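You operate a simulated robot arm through the tools that you are given. There is no shell and no other tool. Be economical: measure what you need, move in short steps, check, and stop when the job is done.

You are at the controls of a simulated two-armed robot. One attempt, no reset.

TASK
Put the purple bag from the top of the big counter on the teal flat case and the black bag on the back of the test bench. Put the green comb from the top of the big counter on the middle shelf of the low shelving. Put the teal spool from the top of the big counter on the white table and the grey spool on top of the box there. Fetch the purple coil and set it on the top of the sideboard. Put the teal strap on the white desk away on the top of the green mat. The order is free. Set down upright: spool.

The check looks at the end state, three seconds after you hand in, the way a careful person would. Anything else that was tipped, shoved, dropped, spilled or broken makes it a failure.

THE ROBOT
Two 7-joint arms with fingered hands on one trunk, on a base that drives. Base frame: it is fixed to the floor where the robot stands at the start and does not move with it; the origin is under the middle of the robot, x ahead of it, y to its left, z up; the surface under the hand at the start is at about z = 60. Lengths are in cm, angles in rad, forces in N, time in s.
The left shoulder is at the start at [6, 12.6, 98], the right one opposite. With the tool pointing down near the work surface each hand reaches from about 10 to 70 cm from the robot's upright axis, wherever it stands, measured 20 degrees to its own side. Places, roughly: back of the test bench (150x20 cm) [128, -252, 80]; bag [50, -25, 50]; box [175, 0, 75]; comb [50, 25, 75]; middle shelf of the low shelving [-40, -70, 50]; purple coil (12x5x3 cm) [130, -220, 80]; spool [150, -25, 75]; teal flat case (18x21x3 cm) [90, -30, 60]; teal strap [125, -800, 75]; top of the green mat [50, -1090, 70]; top of the sideboard [260, 40, 60]; white table [410, -240, 80]. Payload 2.5 kg a hand.
The TCP of each hand is the grasp point between the finger pads, 3 cm short of the fingertips. In the tool frame z runs along the fingers and y along their closing line. Largest opening 10.4 cm; the body of the gripper starts 3.5 cm behind the TCP. The gripper is a hand of 5 fingers: y runs from the thumb to the fingers, the wrist lies at [-1.5, -10.4, -17.8] in the tool frame, and closing takes about 1.5 s.
Orientation is that of the tool frame in the base frame, as [roll, pitch, yaw] about the fixed x, y, z axes, in that order (R = Rz(yaw) Ry(pitch) Rx(roll)). With the fingers straight down and the wrist toward the robot, the tool's x, y and z point along [0, 1, 0], [1, 0, 0] and [0, 0, -1] of the base frame.

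THE INTERFACE
- The arms move only by the tool apply_moves. It takes "left_commands", "right_commands" or both (then of equal length, played together; a hand with none holds still); each is a list of rows, each a list of 7 numbers: the opening in per cent of the stroke, from 0 (shut) to 100 (fully open), then the shift along the tool's x, y, z in cm, then the turn, a rotation vector about the tool's x, y, z in rad. In form: [[fingers, x, y, z, wx, wy, wz], ...]. A call has 1 to 20 rows; each row shifts and turns the commanded pose from where the row before left it, along the tool's axes as they then stand. Rows are played at 5 a second. More than 5 cm and 0.15 rad between two rows, or a gripper value outside its range, and nothing of the call is played. A pose out of reach is approached as far as the arm can. The call stops where the force on the tool passes 40 N (or 10 N more than at its start, if that is more) or the arm is blocked; 0.2 s more then pass. The fingers move at their own pace (about 15.3 cm/s each) and stop on an object; they squeeze with about 22 N. The grip force told is the motor's: it shows also when the fingers shut on nothing. Time passes only in rows, and 0.2 s behind the last, so rows that do not move let the fingers close. The reply holds the time, the measured pose of the TCP, the force on the tool along the base axes, the opening and the grip force, in the units named above and with some noise, with the torque about the TCP (base axes, N m) and any sound that the robot's microphone picked up.
- Cameras (640 x 400 px; columns grow to the right, rows downward): "scene" is now at [10.13, -4.93, 116.93]; the picture's right is [-0.62, -0.78, 0.00], its down [-0.59, 0.47, -0.66] and it looks along [0.51, -0.41, -0.76] (base axes); focal length 214 px, centre (320, 200). "left" rides on the left gripper at [-8, -7.8, -14.1] in its tool frame; the picture's right is [-0.78, -0.30, 0.56], its down [0.53, -0.78, 0.33] and it looks along [0.33, 0.56, 0.76] (tool axes); focal length 247 px, centre (320, 200). "right" rides on the right gripper at [8, -7.8, -14.1] in its tool frame; the picture's right is [-0.78, 0.30, -0.56], its down [-0.53, -0.78, 0.33] and it looks along [-0.33, 0.56, 0.76] (tool axes); focal length 247 px, centre (320, 200). There is no depth. A picture from a camera that has moved, and an enlarged one, comes with that camera's place and axes in the base frame and with its lens.
- get_image(camera): a new picture of that camera. It takes no simulated time.
- raise_lower(by): slides the trunk up (or, below 0, down) by that many cm; the arms and the scene camera ride with it, the base frame stays. It gives what a move gives, with no picture.
- roll_base(legs): drives the robot by 1 to 6 legs, each [ahead, left, turn to the left] in cm, cm and rad, along the robot's own axes; the way and the turn of a leg run together, so that a leg with both is an arc; at most 150 cm and 3.142 rad a leg. The arms and the cameras ride along, it lands a little off, and it stops where it bumps. It gives what a move gives.
- grasp_type(shape, hand): the hand has 5 fingers and takes this shape, open, in about a second: jaw (thumb against the fingers, like two jaws); tri (thumb and two fingers); tip (a fingertip pinch); poke (one finger out to press); point (the index stretched); flat (the hand flat); cup (the hand cupped); fist (a fist). The gripper value then closes the fingers along that shape, each until it touches; the sizes above hold for jaw. It gives what a move gives, with no picture.
- pan_tilt(pan, tilt): turns the head with the scene camera to pan (to the left, within 1.501 rad either way) and tilt (down, from -0.506 to 1.204), counted from straight ahead of the robot. It gives what a move gives.
- zoom(camera, box): a new picture of the part [left, top, right, bottom] of that camera's present view, enlarged. It takes no simulated time.
- hand_in(): hands the job in; it is judged then, once.

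Go step by step. Nothing tells you exact positions but the pictures and the camera data: compare them with the known pose of the tool, close in by small moves and look again before you grip or let go. The budget is 207 turns and 194 pictures, counting those below and the enlarged ones. Unless the task says otherwise, let go and move clear before handing in, and close with one line.

The tools are called by a JSON object that holds its "method" and its "body". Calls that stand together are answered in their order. apply_moves: Moves the arms, as the interface text tells. Its arguments: {"type":"object","properties":{"left_commands":{"type":"array","items":{"type":"array","items":{"type":"number"}}},"right_commands":{"type":"array","items":{"type":"array","items":{"type":"number"}}}},"required":[]} The other tools are called the same way: raise_lower (by) slides the trunk up or down; grasp_type (shape, hand) gives the hand a shape; roll_base (legs) drives the base; pan_tilt (pan, tilt) turns the head that bears the scene camera; get_image (camera) takes a picture; zoom (camera, box) takes an enlarged picture of a part of a camera's view; hand_in () hands the job in.

At the start:

```text
time: 0.0
left_position: [52.91, 4.81, 91.58]
left_orientation: [-3.141, 0.0, 1.57]
left_force: [-0.5, -0.4, -1.4]
left_torque: [-0.01, -0.01, -0.04]
left_finger_gap: 10.36
left_finger_force: 0.0
left_shape: jaw
right_position: [39.01, -29.46, 94.27]
right_orientation: [-3.141, -0.001, 1.573]
right_force: [0.0, 0.3, 0.2]
right_torque: [-0.02, 0.01, 0.05]
right_finger_gap: 10.35
right_finger_force: 0.1
right_shape: jaw
trunk travel left (down, up): [-37.5, 56.5]
robot x, y, heading: [-0.2, -0.05, 0.003]
head pan, tilt: [-0.67, 0.857]
```

scene: 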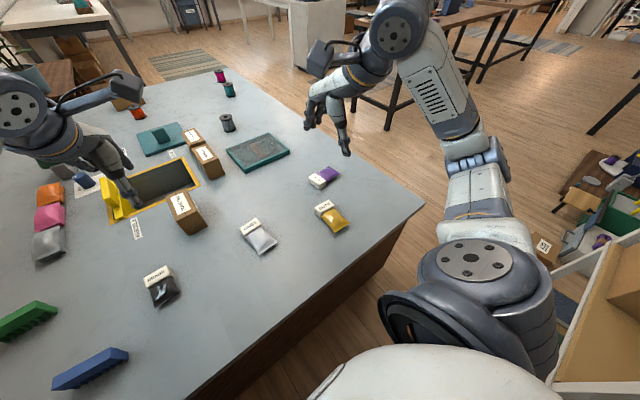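
right: 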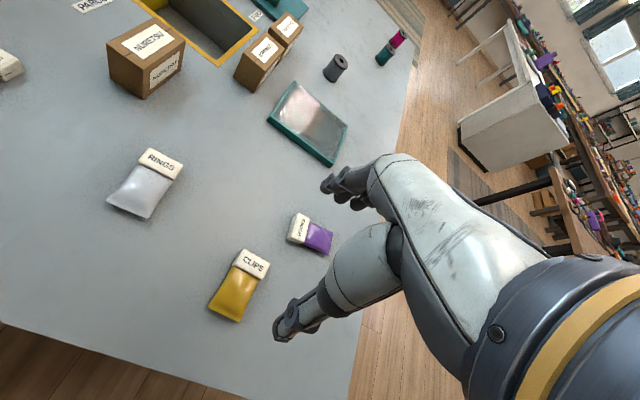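
left: 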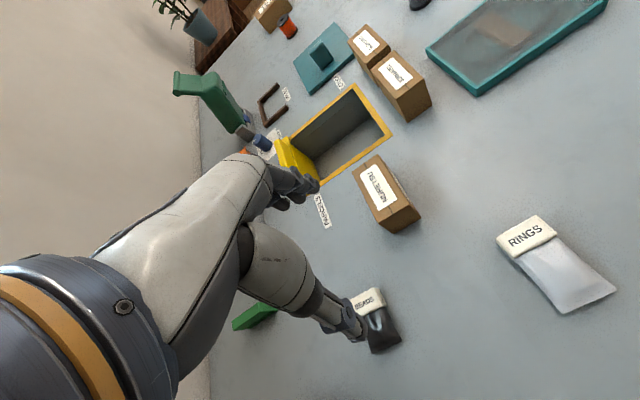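

I see the counter with bags, combs, spools and the teal case. I'll look around with the head before moving.

{"method": "pan_tilt", "body": {"pan": 0, "tilt": 0.5}}

{"method": "get_image", "body": {"camera": "scene"}}

{"method": "pan_tilt", "body": {"pan": -0.9, "tilt": 0.3}}

{"method": "get_image", "body": {"camera": "scene"}}

{"method": "pan_tilt", "body": {"pan": -1.5, "tilt": 0.6}}

{"method": "get_image", "body": {"camera": "scene"}}

{"method": "pan_tilt", "body": {"pan": 0.3, "tilt": 1.0}}

{"method": "get_image", "body": {"camera": "scene"}}

```text
time: 1.1
left_position: [52.98, 4.8, 91.39]
left_orientation: [3.141, 0.0, 1.571]
left_force: [-0.1, -0.2, 0.2]
left_torque: [0.04, 0.0, 0.02]
left_finger_gap: 10.36
left_finger_force: 0.0
left_shape: jaw
right_position: [39.0, -29.49, 94.26]
right_orientation: [-3.141, -0.002, 1.571]
right_force: [-0.1, -0.2, -0.2]
right_torque: [0.03, 0.0, -0.02]
right_finger_gap: 10.34
right_finger_force: 0.0
right_shape: jaw
trunk travel left (down, up): [-37.5, 56.5]
robot x, y, heading: [0.2, -0.08, -0.001]
head pan, tilt: [0.0, 0.499]
```

```text
190 pictures are left
camera scene: at [13.13, -0.1, 119.97], right [0.0, -1.0, 0.0], down [-0.48, 0.0, -0.88], along [0.88, 0.0, -0.48], focal length 214 px, centre (320, 200)
```

scene: 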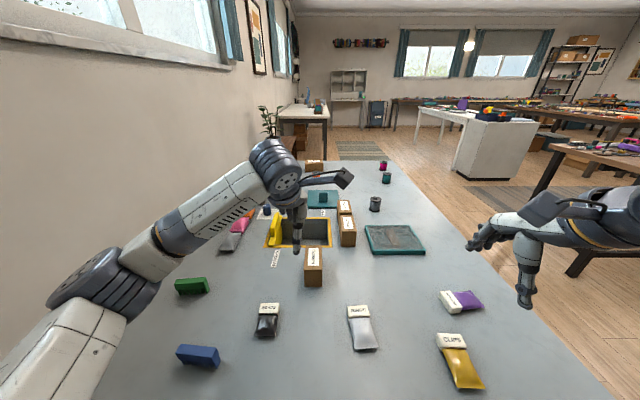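

```text
time: 2.2
left_position: [52.83, 4.81, 91.66]
left_orientation: [-3.141, -0.001, 1.571]
left_force: [-1.5, 0.6, 0.7]
left_torque: [-0.03, 0.0, 0.0]
left_finger_gap: 10.38
left_finger_force: 0.0
left_shape: jaw
right_position: [38.98, -29.43, 94.12]
right_orientation: [-3.141, 0.0, 1.571]
right_force: [-0.6, 0.3, 0.6]
right_torque: [0.03, 0.0, 0.01]
right_finger_gap: 10.37
right_finger_force: 0.1
right_shape: jaw
trunk travel left (down, up): [-37.5, 56.5]
robot x, y, heading: [0.14, -0.28, -0.002]
head pan, tilt: [-0.901, 0.3]
```

```text
189 pictures are left
camera scene: at [9.84, -7.4, 121.82], right [-0.78, -0.62, 0.0], down [-0.18, 0.23, -0.96], along [0.59, -0.75, -0.3], focal length 214 px, centre (320, 200)
```

scene: 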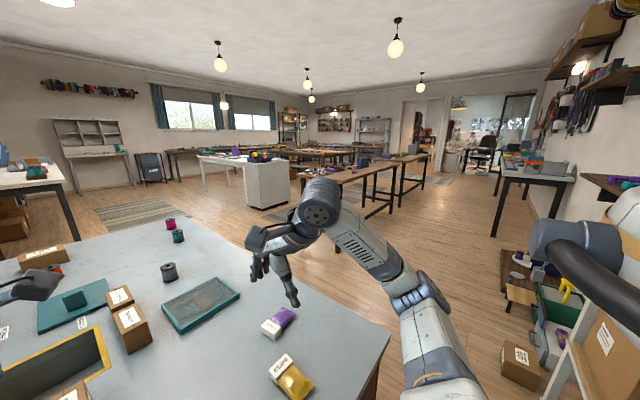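

```text
time: 3.2
left_position: [52.88, 4.81, 91.5]
left_orientation: [-3.14, 0.0, 1.572]
left_force: [0.3, -0.3, -1.3]
left_torque: [0.0, -0.01, -0.01]
left_finger_gap: 10.37
left_finger_force: 0.0
left_shape: jaw
right_position: [39.06, -29.4, 94.27]
right_orientation: [-3.141, 0.001, 1.574]
right_force: [-0.2, 0.6, -0.2]
right_torque: [0.01, 0.0, 0.02]
right_finger_gap: 10.37
right_finger_force: 0.1
right_shape: jaw
trunk travel left (down, up): [-37.5, 56.5]
robot x, y, heading: [-0.14, -0.21, 0.0]
head pan, tilt: [-1.499, 0.6]
```

```text
188 pictures are left
camera scene: at [4.67, -8.91, 119.07], right [-1.0, -0.07, 0.0], down [-0.04, 0.56, -0.83], along [0.06, -0.82, -0.56], focal length 214 px, centre (320, 200)
```

scene: 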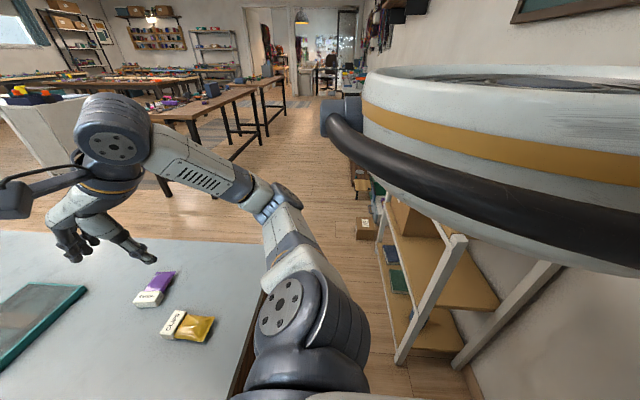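

```text
time: 5.0
left_position: [52.87, 4.74, 91.53]
left_orientation: [-3.141, -0.002, 1.57]
left_force: [0.5, 0.7, -0.6]
left_torque: [0.0, -0.02, 0.0]
left_finger_gap: 10.35
left_finger_force: 0.0
left_shape: jaw
right_position: [39.01, -29.43, 94.19]
right_orientation: [3.139, 0.0, 1.572]
right_force: [0.3, -0.6, 0.1]
right_torque: [-0.01, -0.01, 0.01]
right_finger_gap: 10.35
right_finger_force: 0.1
right_shape: jaw
trunk travel left (down, up): [-37.5, 56.5]
robot x, y, heading: [-0.01, -0.07, 0.0]
head pan, tilt: [0.3, 1.0]
```

```text
187 pictures are left
camera scene: at [10.69, 1.97, 115.87], right [0.3, -0.96, 0.0], down [-0.8, -0.25, -0.54], along [0.52, 0.16, -0.84], focal length 214 px, centre (320, 200)
```

scene: 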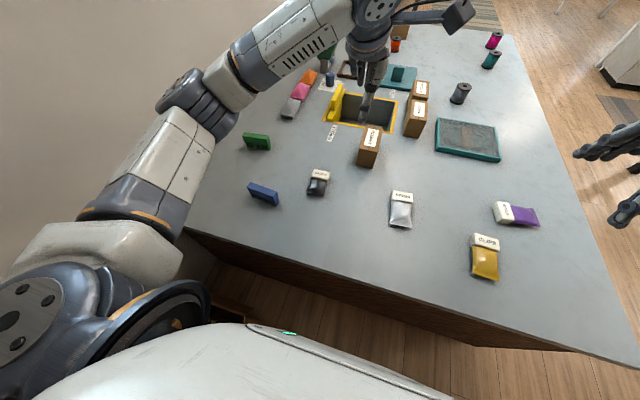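

The black bag is near (50,14), the green comb near (63,43). I'll check the left side before shifting the base left.

{"method": "pan_tilt", "body": {"pan": 1.3, "tilt": 0.9}}

{"method": "get_image", "body": {"camera": "scene"}}

{"method": "roll_base", "body": {"legs": [[0, 14, 0]]}}

{"method": "pan_tilt", "body": {"pan": 0.3, "tilt": 0.8}}

{"method": "get_image", "body": {"camera": "scene"}}

```text
time: 6.3
left_position: [52.92, 4.81, 91.42]
left_orientation: [3.142, -0.001, 1.571]
left_force: [-0.8, -0.6, 0.0]
left_torque: [0.0, -0.01, 0.02]
left_finger_gap: 10.38
left_finger_force: 0.2
left_shape: jaw
right_position: [38.93, -29.52, 94.23]
right_orientation: [-3.141, 0.0, 1.573]
right_force: [0.1, -0.3, 0.8]
right_torque: [0.0, 0.02, 0.01]
right_finger_gap: 10.36
right_finger_force: 0.1
right_shape: jaw
trunk travel left (down, up): [-37.5, 56.5]
robot x, y, heading: [0.08, -0.13, -0.001]
head pan, tilt: [1.3, 0.901]
```

```text
186 pictures are left
camera scene: at [6.05, 7.18, 116.59], right [0.96, -0.27, 0.0], down [-0.21, -0.76, -0.62], along [0.17, 0.6, -0.78], focal length 214 px, centre (320, 200)
```

scene: 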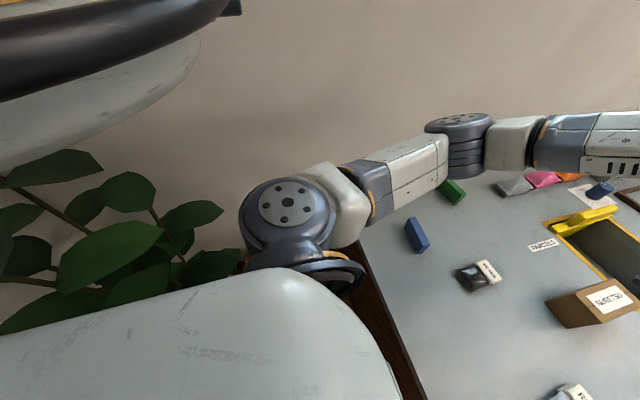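

```text
time: 7.7
left_position: [52.86, 18.18, 91.59]
left_orientation: [-3.142, -0.001, 1.575]
left_force: [0.4, 0.8, -0.5]
left_torque: [0.01, -0.02, -0.01]
left_finger_gap: 10.36
left_finger_force: 0.0
left_shape: jaw
right_position: [38.9, -16.07, 94.2]
right_orientation: [-3.14, 0.0, 1.576]
right_force: [0.4, -0.2, 0.1]
right_torque: [-0.02, 0.03, -0.02]
right_finger_gap: 10.34
right_finger_force: 0.2
right_shape: jaw
trunk travel left (down, up): [-37.5, 56.5]
robot x, y, heading: [0.18, 13.26, 0.004]
head pan, tilt: [1.3, 0.901]
stopped in leg 1: the robot was blocked; the commanded pose is now the measured one
```

```text
time: 9.0
left_position: [53.09, 18.13, 91.58]
left_orientation: [-3.141, 0.0, 1.575]
left_force: [0.7, -0.7, 0.7]
left_torque: [0.0, 0.0, -0.01]
left_finger_gap: 10.35
left_finger_force: 0.1
left_shape: jaw
right_position: [38.94, -16.19, 94.18]
right_orientation: [-3.139, 0.0, 1.577]
right_force: [0.6, 0.1, 0.7]
right_torque: [0.01, -0.02, 0.01]
right_finger_gap: 10.37
right_finger_force: 0.1
right_shape: jaw
trunk travel left (down, up): [-37.5, 56.5]
robot x, y, heading: [-0.05, 13.14, 0.008]
head pan, tilt: [0.3, 0.799]
```

```text
185 pictures are left
camera scene: at [11.73, 15.53, 117.38], right [0.3, -0.95, 0.0], down [-0.68, -0.21, -0.7], along [0.67, 0.21, -0.72], focal length 214 px, centre (320, 200)
```

scene: 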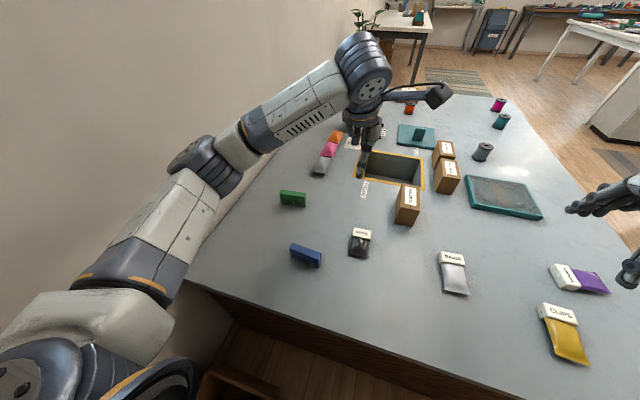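

Comb is at about (61.6,41.8) running along y; black bag about (50.4,14.9). I move the left hand over the comb.

{"method": "apply_moves", "body": {"left_commands": [[100, 3.9, 1.4, 2, 0, 0, 0], [100, 3.9, 1.4, 2, 0, 0, 0], [100, 3.9, 1.4, 2, 0, 0, 0], [100, 3.9, 1.4, 2, 0, 0, 0], [100, 3.9, 1.4, 2, 0, 0, 0], [100, 3.9, 1.4, 2, 0, 0, 0], [100, 0, 0, 0, 0, 0, 0]]}}

{"method": "get_image", "body": {"camera": "left"}}

{"method": "get_image", "body": {"camera": "scene"}}

```text
time: 10.6
left_position: [61.53, 41.7, 79.45]
left_orientation: [-3.141, 0.0, 1.572]
left_force: [-1.0, 0.1, 0.8]
left_torque: [-0.01, 0.02, 0.01]
left_finger_gap: 10.39
left_finger_force: 0.0
left_shape: jaw
right_position: [39.17, -16.18, 94.19]
right_orientation: [-3.141, 0.001, 1.576]
right_force: [0.0, -0.6, 0.0]
right_torque: [-0.01, 0.0, -0.03]
right_finger_gap: 10.35
right_finger_force: 0.1
right_shape: jaw
trunk travel left (down, up): [-37.5, 56.5]
robot x, y, heading: [-0.17, 13.25, 0.002]
head pan, tilt: [0.3, 0.799]
```

```text
184 pictures are left
camera left: at [53.85, 33.63, 93.47], right [-0.29, -0.78, -0.56], down [-0.78, 0.53, -0.33], along [0.55, 0.34, -0.76], focal length 247 px, centre (320, 200)
```

left: 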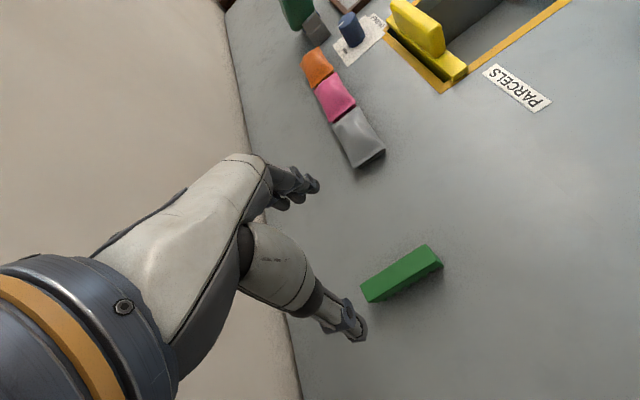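

```text
183 pictures are left
camera scene: at [11.73, 15.54, 117.38], right [0.3, -0.95, 0.0], down [-0.68, -0.21, -0.7], along [0.67, 0.21, -0.72], focal length 214 px, centre (320, 200)
```

scene: 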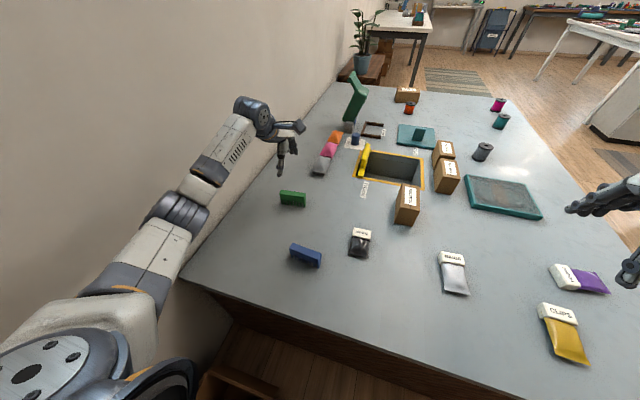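

Comb centre is at about (60.6,41). I go down over it with fingers open and look.

{"method": "apply_moves", "body": {"left_commands": [[100, -0.7, -0.9, 3, 0, 0, 0], [100, 0, 0, 4, 0, 0, 0], [100, 0, 0, 4, 0, 0, 0], [100, 0, 0, 2.5, 0, 0, 0], [100, 0, 0, 1.5, 0, 0, 0], [100, 0, 0, 0, 0, 0, 0]]}}

{"method": "get_image", "body": {"camera": "left"}}

```text
time: 12.0
left_position: [60.52, 40.97, 64.26]
left_orientation: [-3.141, 0.0, 1.574]
left_force: [-0.6, 0.5, 0.5]
left_torque: [-0.01, 0.0, -0.01]
left_finger_gap: 10.37
left_finger_force: 0.0
left_shape: jaw
right_position: [38.94, -16.2, 94.19]
right_orientation: [-3.14, 0.001, 1.576]
right_force: [0.0, 0.9, -0.5]
right_torque: [-0.01, 0.01, 0.0]
right_finger_gap: 10.37
right_finger_force: 0.0
right_shape: jaw
trunk travel left (down, up): [-37.5, 56.5]
robot x, y, heading: [-0.01, 13.45, 0.001]
head pan, tilt: [0.3, 0.799]
```

```text
182 pictures are left
camera left: at [52.97, 32.84, 78.45], right [-0.29, -0.78, -0.56], down [-0.78, 0.53, -0.33], along [0.55, 0.34, -0.76], focal length 247 px, centre (320, 200)
```

left: 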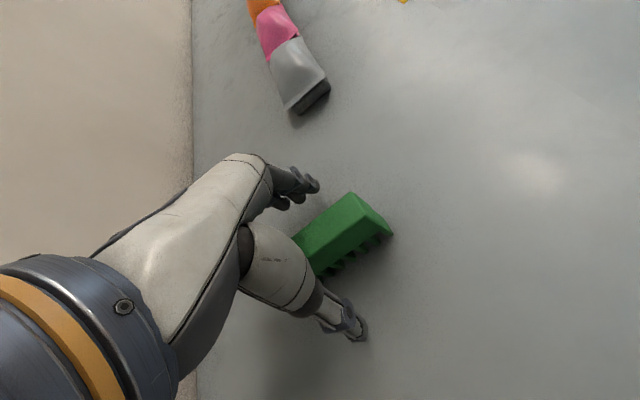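

The comb lies between thumb and fingers. Closing.

{"method": "apply_moves", "body": {"left_commands": [[100, 0, 0, 0.6, 0, 0, 0], [0, 0, 0, 0, 0, 0, 0], [0, 0, 0, 0, 0, 0, 0], [0, 0, 0, 0, 0, 0, 0], [0, 0, 0, 0, 0, 0, 0], [0, 0, 0, 0, 0, 0, 0], [0, 0, 0, 0, 0, 0, 0], [0, 0, 0, 0, 0, 0, 0], [0, 0, 0, 0, 0, 0, 0]]}}

{"method": "get_image", "body": {"camera": "left"}}

```text
time: 14.0
left_position: [60.52, 40.84, 63.73]
left_orientation: [3.141, 0.001, 1.574]
left_force: [0.5, 0.4, -0.3]
left_torque: [0.02, 0.0, 0.0]
left_finger_gap: 1.25
left_finger_force: 22.5
left_shape: jaw
right_position: [39.04, -16.16, 94.13]
right_orientation: [-3.14, 0.0, 1.576]
right_force: [-0.2, -0.7, 0.2]
right_torque: [0.01, 0.01, 0.01]
right_finger_gap: 10.35
right_finger_force: 0.1
right_shape: jaw
trunk travel left (down, up): [-37.5, 56.5]
robot x, y, heading: [-0.05, 13.26, 0.001]
head pan, tilt: [0.3, 0.799]
```

```text
181 pictures are left
camera left: at [52.89, 32.79, 77.88], right [-0.29, -0.78, -0.56], down [-0.78, 0.53, -0.33], along [0.55, 0.34, -0.76], focal length 247 px, centre (320, 200)
```

left: 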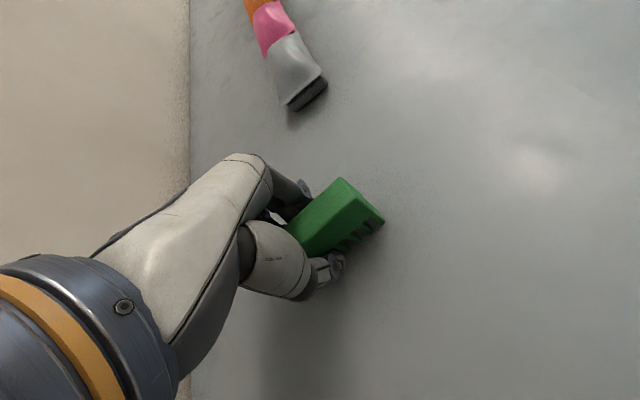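

Gripped. I lift the comb and bring the right hand over the black bag.

{"method": "apply_moves", "body": {"left_commands": [[0, 0, 0, -4, 0, 0, 0], [0, 0, 0, -4, 0, 0, 0], [0, 0, 0, -4, 0, 0, 0], [0, 0, 0, -4, 0, 0, 0], [0, 0, 0, -4, 0, 0, 0], [0, 0, 0, -4, 0, 0, 0], [0, 0, 0, -4, 0, 0, 0], [0, 0, 0, 0, 0, 0, 0], [0, 0, 0, 0, 0, 0, 0]], "right_commands": [[100, 3.84, 1.4, 2, 0, 0, 0], [100, 3.84, 1.4, 2, 0, 0, 0], [100, 3.84, 1.4, 2, 0, 0, 0], [100, 3.84, 1.4, 2, 0, 0, 0], [100, 3.84, 1.4, 2, 0, 0, 0], [100, 3.84, 1.4, 2, 0, 0, 0], [100, 3.84, 1.4, 2, 0, 0, 0], [100, 3.84, 1.4, 2, 0, 0, 0], [100, 0, 0, 0, 0, 0, 0]]}}

{"method": "get_image", "body": {"camera": "right"}}

{"method": "get_image", "body": {"camera": "scene"}}

```text
time: 16.0
left_position: [60.08, 40.84, 91.98]
left_orientation: [3.141, 0.001, 1.574]
left_force: [-1.0, 0.6, -0.3]
left_torque: [-0.02, 0.02, 0.02]
left_finger_gap: 1.23
left_finger_force: 22.3
left_shape: jaw
right_position: [49.82, 14.26, 77.92]
right_orientation: [-3.139, -0.001, 1.576]
right_force: [0.4, 0.9, -0.4]
right_torque: [0.0, -0.03, 0.03]
right_finger_gap: 10.38
right_finger_force: 0.1
right_shape: jaw
trunk travel left (down, up): [-37.5, 56.5]
robot x, y, heading: [0.02, 13.16, 0.002]
head pan, tilt: [0.3, 0.799]
```

```text
180 pictures are left
camera right: at [42.07, 22.09, 91.97], right [0.3, -0.77, 0.56], down [-0.77, -0.54, -0.33], along [0.56, -0.33, -0.76], focal length 247 px, centre (320, 200)
```

right: 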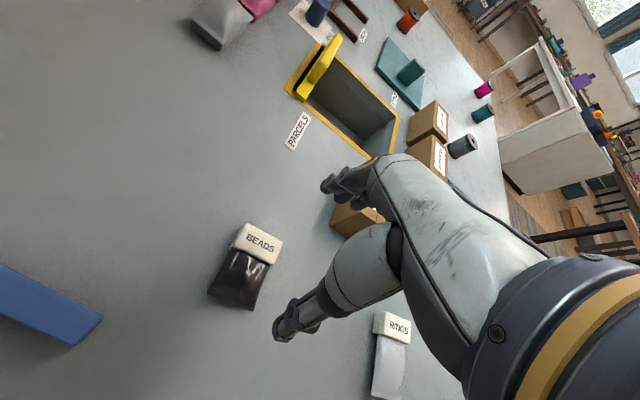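

```text
179 pictures are left
camera scene: at [11.74, 15.54, 117.38], right [0.3, -0.95, 0.0], down [-0.68, -0.21, -0.7], along [0.67, 0.21, -0.72], focal length 214 px, centre (320, 200)
```

scene: 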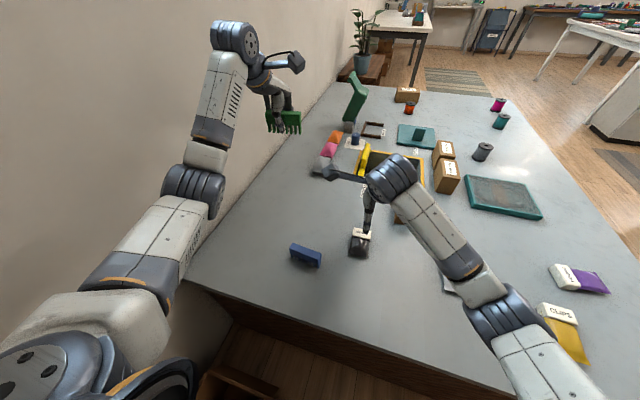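

The black bag lies along x, so I turn the right hand 90° to close across it.

{"method": "apply_moves", "body": {"right_commands": [[100, 0, 0, 0, 0, 0, -0.143], [100, 0, 0, 0, 0, 0, -0.143], [100, 0, 0, 0, 0, 0, -0.143], [100, 0, 0, 0, 0, 0, -0.143], [100, 0, 0, 0, 0, 0, -0.143], [100, 0, 0, 0, 0, 0, -0.143], [100, 0, 0, 0, 0, 0, -0.143], [100, 0, 0, 0, 0, 0, -0.143], [100, 0, 0, 0, 0, 0, -0.143], [100, 0, 0, 0, 0, 0, -0.143], [100, 0, 0, 0, 0, 0, -0.143], [100, 0, 0, 3, 0, 0, 0], [100, 0, 0, 3, 0, 0, 0], [100, 0, 0, 0, 0, 0, 0]]}}

{"method": "get_image", "body": {"camera": "right"}}

```text
time: 19.0
left_position: [60.11, 40.87, 92.01]
left_orientation: [3.141, -0.001, 1.574]
left_force: [0.5, 0.0, -1.8]
left_torque: [-0.02, -0.02, 0.0]
left_finger_gap: 1.23
left_finger_force: 22.8
left_shape: jaw
right_position: [49.94, 14.69, 72.08]
right_orientation: [-3.141, 0.001, -3.135]
right_force: [0.1, 0.5, 0.4]
right_torque: [0.0, 0.02, 0.0]
right_finger_gap: 10.4
right_finger_force: 0.0
right_shape: jaw
trunk travel left (down, up): [-37.5, 56.5]
robot x, y, heading: [0.24, 13.38, 0.004]
head pan, tilt: [0.3, 0.799]
```

```text
178 pictures are left
camera right: at [42.11, 6.76, 86.13], right [0.77, 0.3, 0.56], down [0.54, -0.77, -0.33], along [0.33, 0.56, -0.76], focal length 247 px, centre (320, 200)
```

right: 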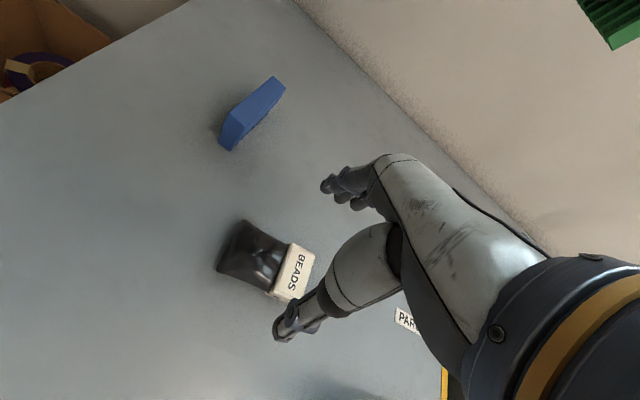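

Bag is centred under the hand. Descend and close.

{"method": "apply_moves", "body": {"right_commands": [[100, 0, 0.2, 3, 0, 0, 0], [100, 0, 0, 3, 0, 0, 0], [100, 0, 0, 2.3, 0, 0, 0], [100, 0, 0, 0, 0, 0, 0], [0, 0, 0, 0, 0, 0, 0], [0, 0, 0, 0, 0, 0, 0], [0, 0, 0, 0, 0, 0, 0], [0, 0, 0, 0, 0, 0, 0], [0, 0, 0, 0, 0, 0, 0], [0, 0, 0, 0, 0, 0, 0], [0, 0, 0, 0, 0, 0, 0], [0, 0, 0, 0, 0, 0, 0]]}}

{"method": "get_image", "body": {"camera": "right"}}

```text
time: 21.6
left_position: [60.18, 40.97, 92.04]
left_orientation: [3.141, 0.001, 1.573]
left_force: [-0.8, -0.4, -0.7]
left_torque: [0.01, 0.0, 0.02]
left_finger_gap: 1.26
left_finger_force: 21.8
left_shape: jaw
right_position: [49.84, 14.99, 63.8]
right_orientation: [-3.14, -0.002, -3.136]
right_force: [0.3, -0.4, -0.2]
right_torque: [-0.02, -0.04, -0.01]
right_finger_gap: 5.04
right_finger_force: 21.8
right_shape: jaw
trunk travel left (down, up): [-37.5, 56.5]
robot x, y, heading: [0.08, 13.48, 0.003]
head pan, tilt: [0.3, 0.799]
```

```text
177 pictures are left
camera right: at [41.92, 7.04, 77.88], right [0.77, 0.3, 0.56], down [0.54, -0.77, -0.33], along [0.33, 0.56, -0.76], focal length 247 px, centre (320, 200)
```

right: 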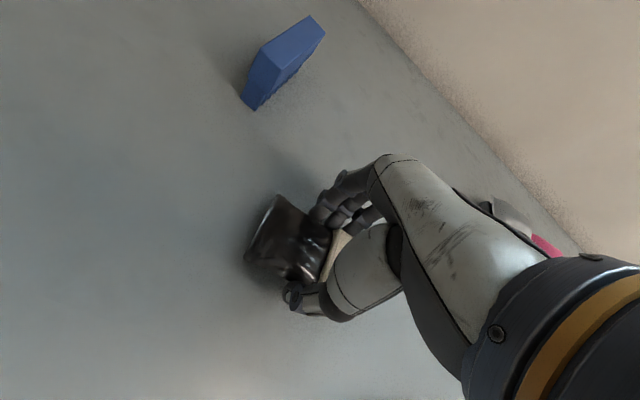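

Bag held (gap 5.0). Lift and bring both hands closer in for driving.

{"method": "apply_moves", "body": {"right_commands": [[0, 0, 0, -4, 0, 0, 0], [0, 0, 0, -4, 0, 0, 0], [0, 0, 0, -4, 0, 0, 0], [0, 0, 0, -4, 0, 0, 0], [0, 0, 0, -4, 0, 0, 0], [0, 0, 0, -4, 0, 0, 0], [0, 0, 0, -4, 0, 0, 0], [0, -2, -4, 0, 0, 0, 0.14], [0, -2, -4, 0, 0, 0, 0.14], [0, -2, -4, 0, 0, 0, 0.14], [0, -2, -4, 0, 0, 0, 0.14], [0, 0, 0, 0, 0, 0, 0]], "left_commands": [[0, 0, 0, 0, 0, 0, 0], [0, 0, 0, 0, 0, 0, 0], [0, 0, 0, 0, 0, 0, 0], [0, 0, 0, 0, 0, 0, 0], [0, 0, 0, 0, 0, 0, 0], [0, 0, 0, 0, 0, 0, 0], [0, 0, 0, 0, 0, 0, 0], [0, -3, -4, 0, 0, 0, 0], [0, -3, -4, 0, 0, 0, 0], [0, -3, -4, 0, 0, 0, 0], [0, -2, -3, 0, 0, 0, 0], [0, 0, 0, 0, 0, 0, 0]]}}

{"method": "pan_tilt", "body": {"pan": -1.45, "tilt": 0.9}}

{"method": "get_image", "body": {"camera": "scene"}}

```text
time: 24.2
left_position: [45.11, 29.49, 92.09]
left_orientation: [-3.141, 0.0, 1.575]
left_force: [-0.4, 0.2, -0.9]
left_torque: [-0.01, 0.01, 0.0]
left_finger_gap: 1.27
left_finger_force: 21.3
left_shape: jaw
right_position: [54.51, -2.14, 91.88]
right_orientation: [3.141, -0.004, 2.587]
right_force: [0.1, -0.4, -0.2]
right_torque: [0.05, 0.01, 0.03]
right_finger_gap: 5.03
right_finger_force: 22.0
right_shape: jaw
trunk travel left (down, up): [-37.5, 56.5]
robot x, y, heading: [0.25, 13.01, 0.003]
head pan, tilt: [0.3, 0.799]
```

```text
time: 26.0
left_position: [45.43, 29.57, 92.26]
left_orientation: [-3.141, 0.0, 1.572]
left_force: [-0.4, -0.1, -0.5]
left_torque: [-0.03, 0.01, 0.0]
left_finger_gap: 1.22
left_finger_force: 22.3
left_shape: jaw
right_position: [54.43, -2.1, 91.83]
right_orientation: [3.141, 0.0, 2.587]
right_force: [-0.6, 0.2, -1.1]
right_torque: [0.01, -0.03, 0.0]
right_finger_gap: 5.02
right_finger_force: 22.3
right_shape: jaw
trunk travel left (down, up): [-37.5, 56.5]
robot x, y, heading: [-0.1, 13.27, -0.001]
head pan, tilt: [-1.45, 0.901]
```

```text
176 pictures are left
camera scene: at [4.96, 5.64, 116.59], right [-0.99, -0.12, 0.0], down [-0.1, 0.78, -0.62], along [0.08, -0.62, -0.78], focal length 214 px, centre (320, 200)
```

scene: 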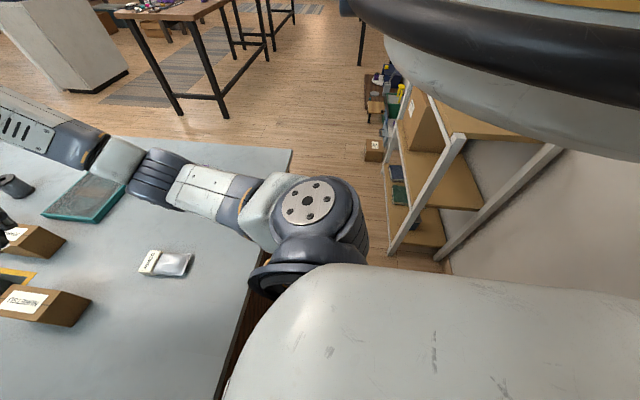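

Shelving's front corner stands at about (-30,-54), counter edge at x≈23. I drive right in the gap, a leg at a time.

{"method": "roll_base", "body": {"legs": [[-2, 0, 0], [0, -40, 0]]}}

{"method": "get_image", "body": {"camera": "scene"}}

```text
time: 28.9
left_position: [43.38, -11.41, 92.26]
left_orientation: [-3.14, 0.001, 1.561]
left_force: [-0.4, 0.5, -0.8]
left_torque: [-0.02, 0.02, 0.01]
left_finger_gap: 1.24
left_finger_force: 21.9
left_shape: jaw
right_position: [52.06, -43.13, 91.95]
right_orientation: [-3.139, 0.0, 2.575]
right_force: [0.3, -0.2, -1.0]
right_torque: [0.03, -0.01, 0.0]
right_finger_gap: 5.02
right_finger_force: 22.1
right_shape: jaw
trunk travel left (down, up): [-37.5, 56.5]
robot x, y, heading: [-2.18, -26.85, -0.018]
head pan, tilt: [-1.45, 0.901]
```

```text
175 pictures are left
camera scene: at [2.64, -34.81, 116.59], right [-0.99, -0.11, 0.0], down [-0.09, 0.78, -0.62], along [0.07, -0.62, -0.78], focal length 214 px, centre (320, 200)
```

scene: 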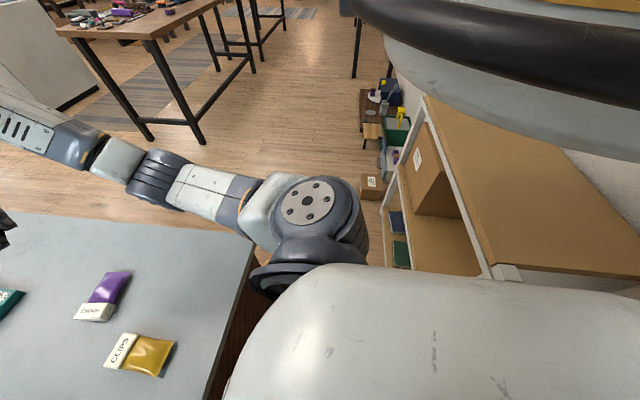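

Shelving runs y −53…−117 with front at x≈−28. I continue right past the counter corner, then turn to face the shelving.

{"method": "roll_base", "body": {"legs": [[0, -75, 0], [22, 0, 0]]}}

{"method": "get_image", "body": {"camera": "scene"}}

```text
time: 34.1
left_position: [64.68, -84.9, 92.05]
left_orientation: [-3.14, 0.0, 1.559]
left_force: [-0.7, 0.4, -1.0]
left_torque: [-0.01, 0.03, 0.0]
left_finger_gap: 1.22
left_finger_force: 22.5
left_shape: jaw
right_position: [73.25, -116.78, 91.81]
right_orientation: [3.141, 0.0, 2.57]
right_force: [0.8, -0.2, -1.1]
right_torque: [-0.03, 0.02, -0.01]
right_finger_gap: 5.05
right_finger_force: 21.9
right_shape: jaw
trunk travel left (down, up): [-37.5, 56.5]
robot x, y, heading: [19.14, -100.47, -0.016]
head pan, tilt: [-1.45, 0.901]
```

```text
174 pictures are left
camera scene: at [23.96, -108.18, 116.59], right [-0.99, -0.1, 0.0], down [-0.08, 0.78, -0.62], along [0.06, -0.62, -0.78], focal length 214 px, centre (320, 200)
```

scene: 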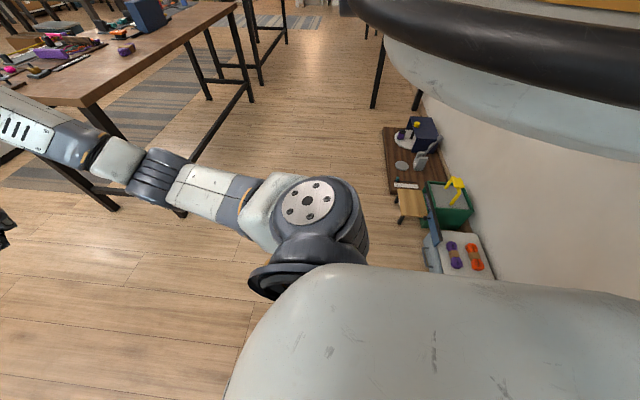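

The test bench edge is around x=113, y −173…−327. Turning in place to face the shelving.

{"method": "roll_base", "body": {"legs": [[0, 0, -1.57], [0, 0, -1.55]]}}

{"method": "pan_tilt", "body": {"pan": 0, "tilt": 0.9}}

{"method": "get_image", "body": {"camera": "scene"}}

```text
time: 40.3
left_position: [2.52, -145.76, 92.3]
left_orientation: [3.141, 0.001, -0.698]
left_force: [0.3, -0.2, -0.7]
left_torque: [-0.03, 0.02, 0.01]
left_finger_gap: 1.23
left_finger_force: 22.1
left_shape: jaw
right_position: [-26.62, -132.57, 92.15]
right_orientation: [3.135, 0.003, 0.352]
right_force: [6.9, 3.0, 1.4]
right_torque: [-0.19, 0.6, -0.2]
right_finger_gap: 5.0
right_finger_force: 22.1
right_shape: jaw
trunk travel left (down, up): [-37.5, 56.5]
robot x, y, heading: [18.98, -100.67, -2.268]
head pan, tilt: [-1.45, 0.901]
stopped in leg 2: the robot was blocked; the commanded pose is now the measured one
```

```text
time: 41.9
left_position: [2.41, -145.64, 92.25]
left_orientation: [3.139, -0.001, -0.699]
left_force: [-1.4, 0.4, -0.6]
left_torque: [0.01, -0.03, 0.01]
left_finger_gap: 1.23
left_finger_force: 22.6
left_shape: jaw
right_position: [-26.74, -132.73, 92.08]
right_orientation: [3.134, 0.004, 0.348]
right_force: [8.8, 2.1, 2.1]
right_torque: [-0.16, 0.85, -0.17]
right_finger_gap: 5.01
right_finger_force: 22.1
right_shape: jaw
trunk travel left (down, up): [-37.5, 56.5]
robot x, y, heading: [19.44, -100.29, -2.274]
head pan, tilt: [0.0, 0.901]
```

```text
173 pictures are left
camera scene: at [11.85, -109.4, 116.6], right [-0.76, 0.65, 0.0], down [0.5, 0.6, -0.62], along [-0.4, -0.47, -0.78], focal length 214 px, centre (320, 200)
```

scene: 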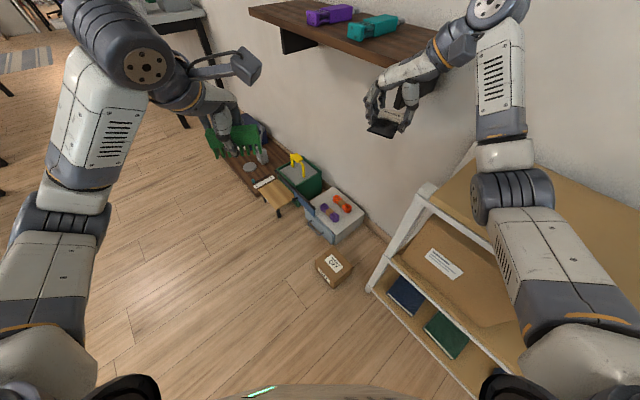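

The right hand touched the wall shelf. I back off a little and check.

{"method": "roll_base", "body": {"legs": [[0, 0, 0.3]]}}

{"method": "get_image", "body": {"camera": "scene"}}

{"method": "get_image", "body": {"camera": "right"}}

```text
time: 43.2
left_position: [16.57, -148.62, 92.11]
left_orientation: [-3.141, 0.001, -0.398]
left_force: [0.7, 0.3, -0.9]
left_torque: [0.03, 0.04, 0.0]
left_finger_gap: 1.24
left_finger_force: 22.2
left_shape: jaw
right_position: [-15.13, -144.78, 92.01]
right_orientation: [3.136, 0.002, 0.648]
right_force: [-0.4, 0.0, -0.8]
right_torque: [0.02, 0.03, 0.03]
right_finger_gap: 5.02
right_finger_force: 21.5
right_shape: jaw
trunk travel left (down, up): [-37.5, 56.5]
robot x, y, heading: [18.97, -100.87, -1.968]
head pan, tilt: [0.0, 0.901]
```

```text
172 pictures are left
camera scene: at [14.69, -111.25, 116.59], right [-0.92, 0.39, 0.0], down [0.31, 0.72, -0.62], along [-0.24, -0.57, -0.78], focal length 214 px, centre (320, 200)
```

scene: 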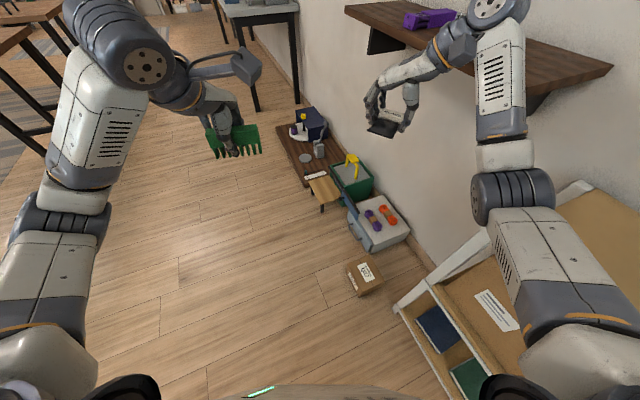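

```text
171 pictures are left
camera right: at [-13.55, -133.85, 106.0], right [-0.44, -0.7, 0.56], down [-0.89, 0.29, -0.34], along [0.07, -0.65, -0.76], focal length 247 px, centre (320, 200)
```

right: 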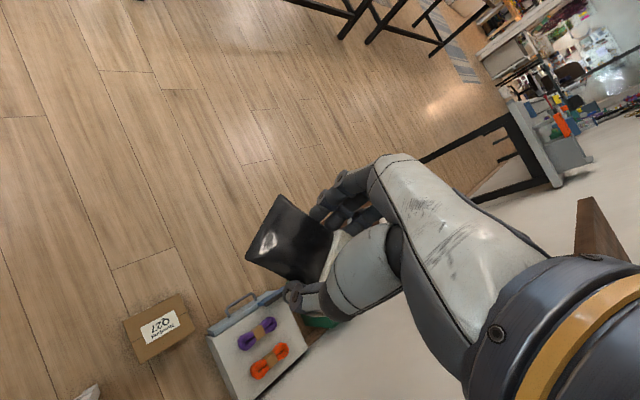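

Contact was with the wall shelf's edge (around x −30, z≈102). I pull the right hand in closer, then finish the turn.

{"method": "apply_moves", "body": {"right_commands": [[0, 3.88, -2.25, 0, 0, 0, 0], [0, 3.88, -2.25, 0, 0, 0, 0], [0, 3.88, -2.25, 0, 0, 0, 0], [0, 3.88, -2.25, 0, 0, 0, 0], [0, 0, 0, 0, 0, 0, 0]]}}

{"method": "roll_base", "body": {"legs": [[-12, 0, 0], [0, 0, -1.17]]}}

{"method": "get_image", "body": {"camera": "scene"}}

```text
time: 44.5
left_position: [16.57, -148.53, 92.1]
left_orientation: [-3.14, 0.002, -0.398]
left_force: [-0.4, 0.1, -1.0]
left_torque: [0.0, 0.01, -0.01]
left_finger_gap: 1.24
left_finger_force: 22.1
left_shape: jaw
right_position: [-8.4, -128.12, 91.83]
right_orientation: [3.135, 0.0, 0.647]
right_force: [0.6, 0.5, -1.0]
right_torque: [-0.02, 0.01, 0.0]
right_finger_gap: 5.0
right_finger_force: 21.8
right_shape: jaw
trunk travel left (down, up): [-37.5, 56.5]
robot x, y, heading: [19.61, -100.39, -1.974]
head pan, tilt: [0.0, 0.901]
```

```text
time: 48.6
left_position: [-21.83, -105.21, 92.21]
left_orientation: [-3.141, -0.001, -1.58]
left_force: [-0.5, -0.4, -0.3]
left_torque: [0.01, 0.01, 0.01]
left_finger_gap: 1.24
left_finger_force: 22.4
left_shape: jaw
right_position: [-12.31, -74.46, 91.8]
right_orientation: [3.134, 0.003, -0.536]
right_force: [-0.3, 0.7, -1.3]
right_torque: [-0.01, 0.02, 0.0]
right_finger_gap: 5.01
right_finger_force: 21.7
right_shape: jaw
trunk travel left (down, up): [-37.5, 56.5]
robot x, y, heading: [24.28, -89.5, 3.129]
head pan, tilt: [0.0, 0.901]
```

```text
170 pictures are left
camera scene: at [12.29, -89.46, 116.59], right [0.01, 1.0, 0.0], down [0.78, -0.01, -0.62], along [-0.62, 0.01, -0.78], focal length 214 px, centre (320, 200)
```

scene: 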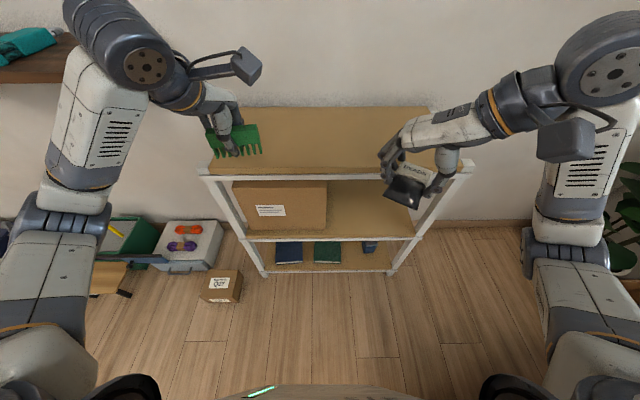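

The middle shelf is free on the right side (y −86…−58). I move the right hand aside and bring the left hand in front of that spot.

{"method": "apply_moves", "body": {"left_commands": [[0, -4.15, -0.85, 0, 0, 0, 0], [0, -4.15, -0.85, 0, 0, 0, 0], [0, -4.15, -0.85, 0, 0, 0, 0], [0, -4.15, -0.85, 0, 0, 0, 0], [0, -4.15, -0.85, 0, 0, 0, 0], [0, -4.15, -0.85, 0, 0, 0, 0], [0, -4.15, -0.85, 0, 0, 0, 0], [0, 0, 0, 0, 0, 0, 0]], "right_commands": [[0, -1.7, -4.1, 0, 0, 0, 0], [0, -1.7, -4.1, 0, 0, 0, 0], [0, -1.7, -4.1, 0, 0, 0, 0], [0, -1.7, -4.1, 0, 0, 0, 0], [0, -1.7, -4.1, 0, 0, 0, 0], [0, 0, 0, 0, 0, 0, 0], [0, 0, 0, 0, 0, 0, 0], [0, 0, 0, 0, 0, 0, 0]]}}

{"method": "apply_moves", "body": {"left_commands": [[0, 0, 0, 4.5, 0, 0, 0], [0, 0, 0, 4.5, 0, 0, 0], [0, 0, 0, 4.5, 0, 0, 0], [0, 0, 0, 4.5, 0, 0, 0], [0, 0, 0, 4.5, 0, 0, 0], [0, 0, 0, 4.5, 0, 0, 0], [0, 0, 0, 4.5, 0, 0, 0], [0, 0, 0, 3, 0, 0, 0], [0, 0, 0, 0, -0.14, 0, 0], [0, 0, 0, 0, -0.14, 0, 0], [0, 0, 0, 0, -0.14, 0, 0], [0, 0, 0, 0, 0, 0, 0]]}}

{"method": "get_image", "body": {"camera": "scene"}}

{"method": "get_image", "body": {"camera": "left"}}

```text
time: 50.4
left_position: [-15.41, -76.3, 92.05]
left_orientation: [-3.14, 0.0, -1.58]
left_force: [0.6, 0.2, -1.3]
left_torque: [-0.02, -0.02, 0.02]
left_finger_gap: 1.24
left_finger_force: 21.5
left_shape: jaw
right_position: [-8.96, -52.34, 91.86]
right_orientation: [3.135, 0.002, -0.533]
right_force: [-0.1, 0.4, -1.3]
right_torque: [0.02, -0.01, 0.01]
right_finger_gap: 5.0
right_finger_force: 21.8
right_shape: jaw
trunk travel left (down, up): [-37.5, 56.5]
robot x, y, heading: [23.92, -89.86, 3.127]
head pan, tilt: [0.0, 0.901]
```

```text
time: 53.2
left_position: [-18.1, -77.49, 58.6]
left_orientation: [2.67, -0.024, -1.565]
left_force: [-0.2, 0.4, -1.0]
left_torque: [0.01, -0.03, -0.01]
left_finger_gap: 1.23
left_finger_force: 21.7
left_shape: jaw
right_position: [-8.95, -52.35, 91.89]
right_orientation: [3.133, 0.001, -0.534]
right_force: [0.5, 0.7, -1.5]
right_torque: [0.01, 0.03, 0.03]
right_finger_gap: 4.99
right_finger_force: 22.1
right_shape: jaw
trunk travel left (down, up): [-37.5, 56.5]
robot x, y, heading: [24.05, -89.28, 3.129]
head pan, tilt: [0.0, 0.901]
stopped in row 12 (left hand): the arm was blocked; the commanded pose is now the measured one
```

```text
169 pictures are left
camera scene: at [12.29, -89.46, 116.59], right [0.01, 1.0, 0.0], down [0.78, -0.01, -0.62], along [-0.62, 0.01, -0.78], focal length 214 px, centre (320, 200)
```

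scene: 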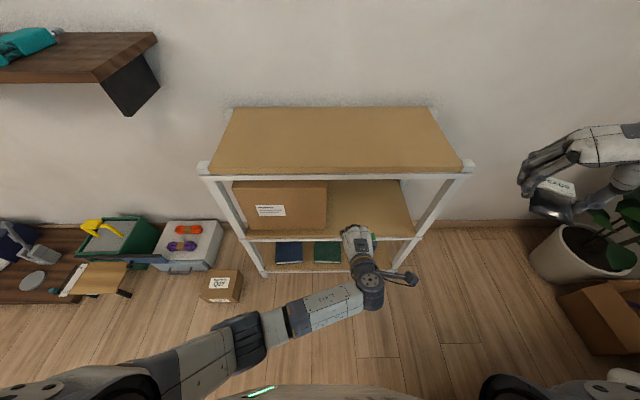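

```text
168 pictures are left
camera left: at [-4.59, -69.42, 67.47], right [0.01, 0.76, -0.65], down [0.55, -0.55, -0.64], along [-0.84, -0.35, -0.42], focal length 247 px, centre (320, 200)
```

left: 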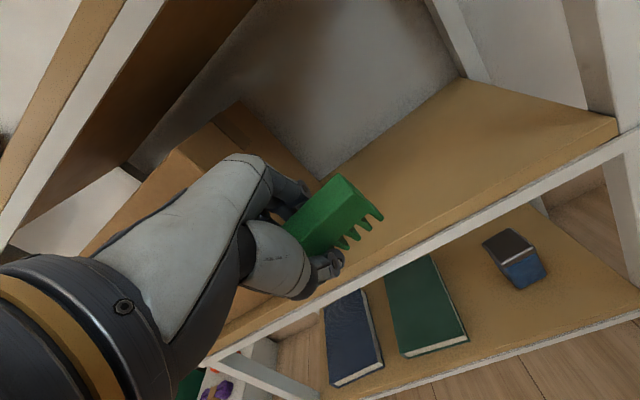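

The left arm hit its limit; middle shelf top is at about z=42, so I lower the trunk. First I lift the right hand away from the plant.

{"method": "apply_moves", "body": {"right_commands": [[0, 1.7, 1.35, -3, 0, 0, 0], [0, 1.7, 1.35, -3, 0, 0, 0], [0, 1.7, 1.35, -3, 0, 0, 0], [0, 1.7, 1.35, -3, 0, 0, 0], [0, 0, 0, 0, 0, 0, 0]]}}

{"method": "raise_lower", "body": {"by": -11}}

{"method": "get_image", "body": {"camera": "left"}}

{"method": "get_image", "body": {"camera": "scene"}}

```text
time: 54.4
left_position: [-17.93, -77.64, 58.55]
left_orientation: [2.671, -0.023, -1.565]
left_force: [-0.3, -0.8, -0.8]
left_torque: [0.02, 0.03, -0.02]
left_finger_gap: 1.21
left_finger_force: 22.0
left_shape: jaw
right_position: [-5.68, -60.32, 104.01]
right_orientation: [3.134, 0.001, -0.537]
right_force: [0.8, -0.3, -0.2]
right_torque: [-0.03, 0.0, -0.01]
right_finger_gap: 4.99
right_finger_force: 22.1
right_shape: jaw
trunk travel left (down, up): [-37.5, 56.5]
robot x, y, heading: [23.8, -89.65, 3.122]
head pan, tilt: [0.0, 0.901]
```

```text
time: 55.9
left_position: [-17.91, -77.61, 47.65]
left_orientation: [2.672, -0.024, -1.565]
left_force: [-0.4, 0.2, -0.6]
left_torque: [-0.03, 0.0, -0.01]
left_finger_gap: 1.21
left_finger_force: 22.2
left_shape: jaw
right_position: [-5.67, -60.18, 93.02]
right_orientation: [3.134, 0.002, -0.536]
right_force: [0.1, 0.2, -1.0]
right_torque: [-0.01, -0.01, 0.0]
right_finger_gap: 4.99
right_finger_force: 22.4
right_shape: jaw
trunk travel left (down, up): [-26.5, 67.5]
robot x, y, heading: [23.88, -89.37, 3.13]
head pan, tilt: [0.0, 0.901]
```

```text
167 pictures are left
camera left: at [-4.52, -69.4, 56.44], right [0.01, 0.76, -0.65], down [0.55, -0.55, -0.64], along [-0.84, -0.35, -0.42], focal length 247 px, centre (320, 200)
```

left: 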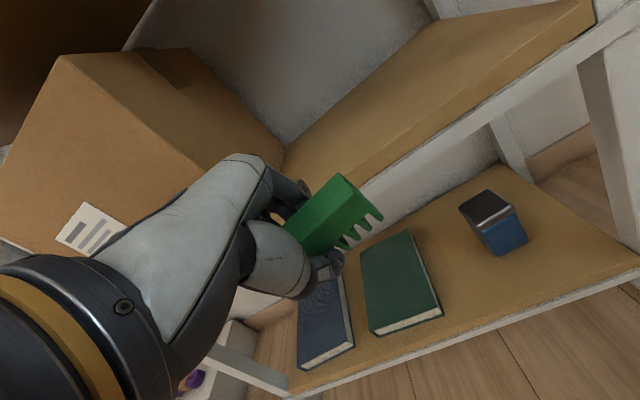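

```text
166 pictures are left
camera scene: at [12.29, -89.46, 105.59], right [0.01, 1.0, 0.0], down [0.78, -0.01, -0.62], along [-0.62, 0.01, -0.78], focal length 214 px, centre (320, 200)
```

scene: 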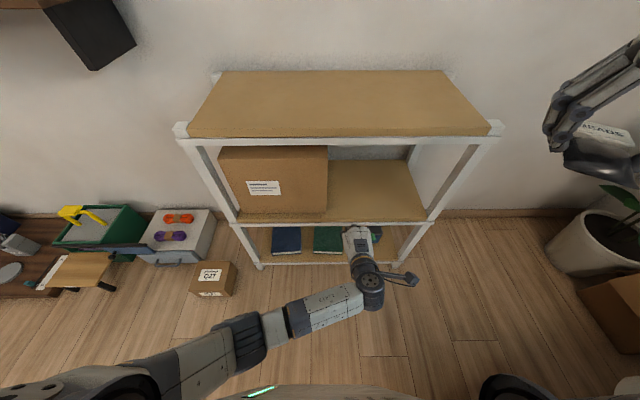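

Shelf surface ≈42–43, comb bottom ≈44. I raise 2.5 cm, shift 3 cm away from the carton, and drive forward into the shelf.

{"method": "apply_moves", "body": {"left_commands": [[0, -1.5, 0.55, -1.1, 0, 0, 0], [0, -1.5, 0.55, -1.1, 0, 0, 0], [0, 0, 0, 0, 0, 0, 0]]}}

{"method": "roll_base", "body": {"legs": [[17, 0, 0]]}}

{"method": "get_image", "body": {"camera": "left"}}

```text
time: 56.6
left_position: [-20.18, -81.45, 46.63]
left_orientation: [2.648, -0.159, -1.516]
left_force: [-0.4, 0.4, -0.5]
left_torque: [0.01, -0.02, -0.04]
left_finger_gap: 1.23
left_finger_force: 22.2
left_shape: jaw
right_position: [-5.65, -60.35, 92.99]
right_orientation: [3.134, 0.002, -0.533]
right_force: [-1.1, -0.6, -0.2]
right_torque: [0.02, 0.01, 0.0]
right_finger_gap: 4.98
right_finger_force: 21.7
right_shape: jaw
trunk travel left (down, up): [-26.5, 67.5]
robot x, y, heading: [23.6, -89.66, 3.132]
head pan, tilt: [0.0, 0.901]
stopped in row 3 (left hand): the arm was blocked; the commanded pose is now the measured one
```

```text
time: 57.6
left_position: [-24.74, -81.3, 46.9]
left_orientation: [2.647, -0.163, -1.518]
left_force: [28.1, -4.3, 14.1]
left_torque: [-0.17, 0.03, 0.25]
left_finger_gap: 1.45
left_finger_force: 21.9
left_shape: jaw
right_position: [-10.41, -60.26, 93.06]
right_orientation: [3.135, 0.004, -0.533]
right_force: [-0.2, 0.5, 0.0]
right_torque: [-0.03, 0.01, 0.04]
right_finger_gap: 4.98
right_finger_force: 22.2
right_shape: jaw
trunk travel left (down, up): [-26.5, 67.5]
robot x, y, heading: [19.01, -89.36, 3.134]
head pan, tilt: [0.0, 0.901]
stopped in leg 1: the force on the tool passed its limit at 74 N (the readings are from after the stop); the commanded pose is now the measured one
```

```text
165 pictures are left
camera left: at [-11.59, -71.38, 54.24], right [-0.04, 0.66, -0.75], down [0.56, -0.6, -0.57], along [-0.83, -0.44, -0.35], focal length 247 px, centre (320, 200)
```

left: 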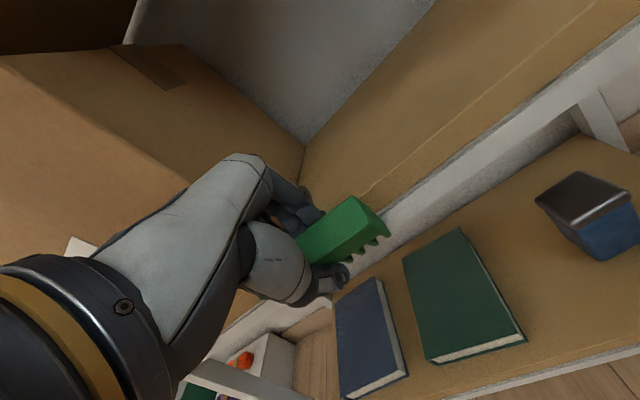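

The left arm was cramped (crossing over) and its hand pushed on the shelf rail. I back straight off and look at the shelving.

{"method": "roll_base", "body": {"legs": [[-8, 0, 0]]}}

{"method": "get_image", "body": {"camera": "scene"}}

{"method": "get_image", "body": {"camera": "left"}}

```text
time: 58.6
left_position: [-17.02, -81.37, 46.88]
left_orientation: [2.646, -0.16, -1.517]
left_force: [-0.3, -0.3, -0.8]
left_torque: [-0.02, 0.01, 0.03]
left_finger_gap: 1.26
left_finger_force: 21.9
left_shape: jaw
right_position: [-2.8, -60.39, 92.9]
right_orientation: [3.134, 0.001, -0.534]
right_force: [0.1, 1.1, -0.6]
right_torque: [0.01, -0.01, -0.01]
right_finger_gap: 4.98
right_finger_force: 21.4
right_shape: jaw
trunk travel left (down, up): [-26.5, 67.5]
robot x, y, heading: [26.68, -89.44, 3.134]
head pan, tilt: [0.0, 0.901]
```

```text
164 pictures are left
camera scene: at [15.22, -89.52, 105.59], right [0.01, 1.0, 0.0], down [0.78, -0.01, -0.62], along [-0.62, 0.01, -0.78], focal length 214 px, centre (320, 200)
```

scene: 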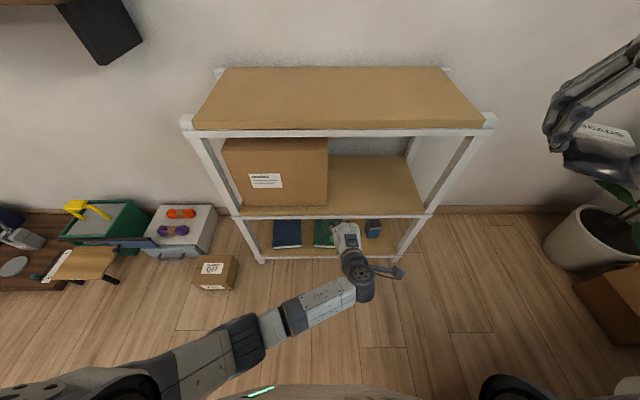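

```text
163 pictures are left
camera left: at [-3.94, -71.47, 54.18], right [-0.04, 0.66, -0.75], down [0.56, -0.6, -0.57], along [-0.83, -0.44, -0.35], focal length 247 px, centre (320, 200)
```

left: 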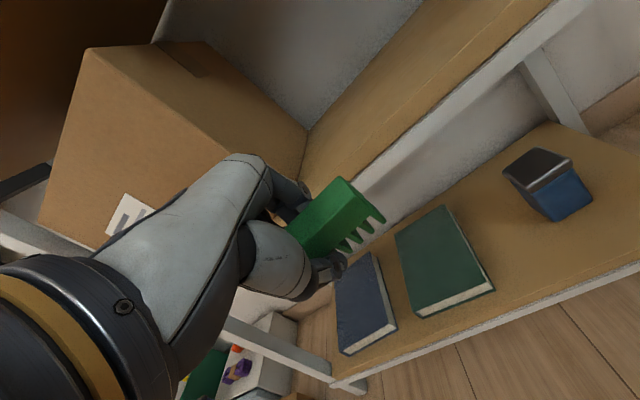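

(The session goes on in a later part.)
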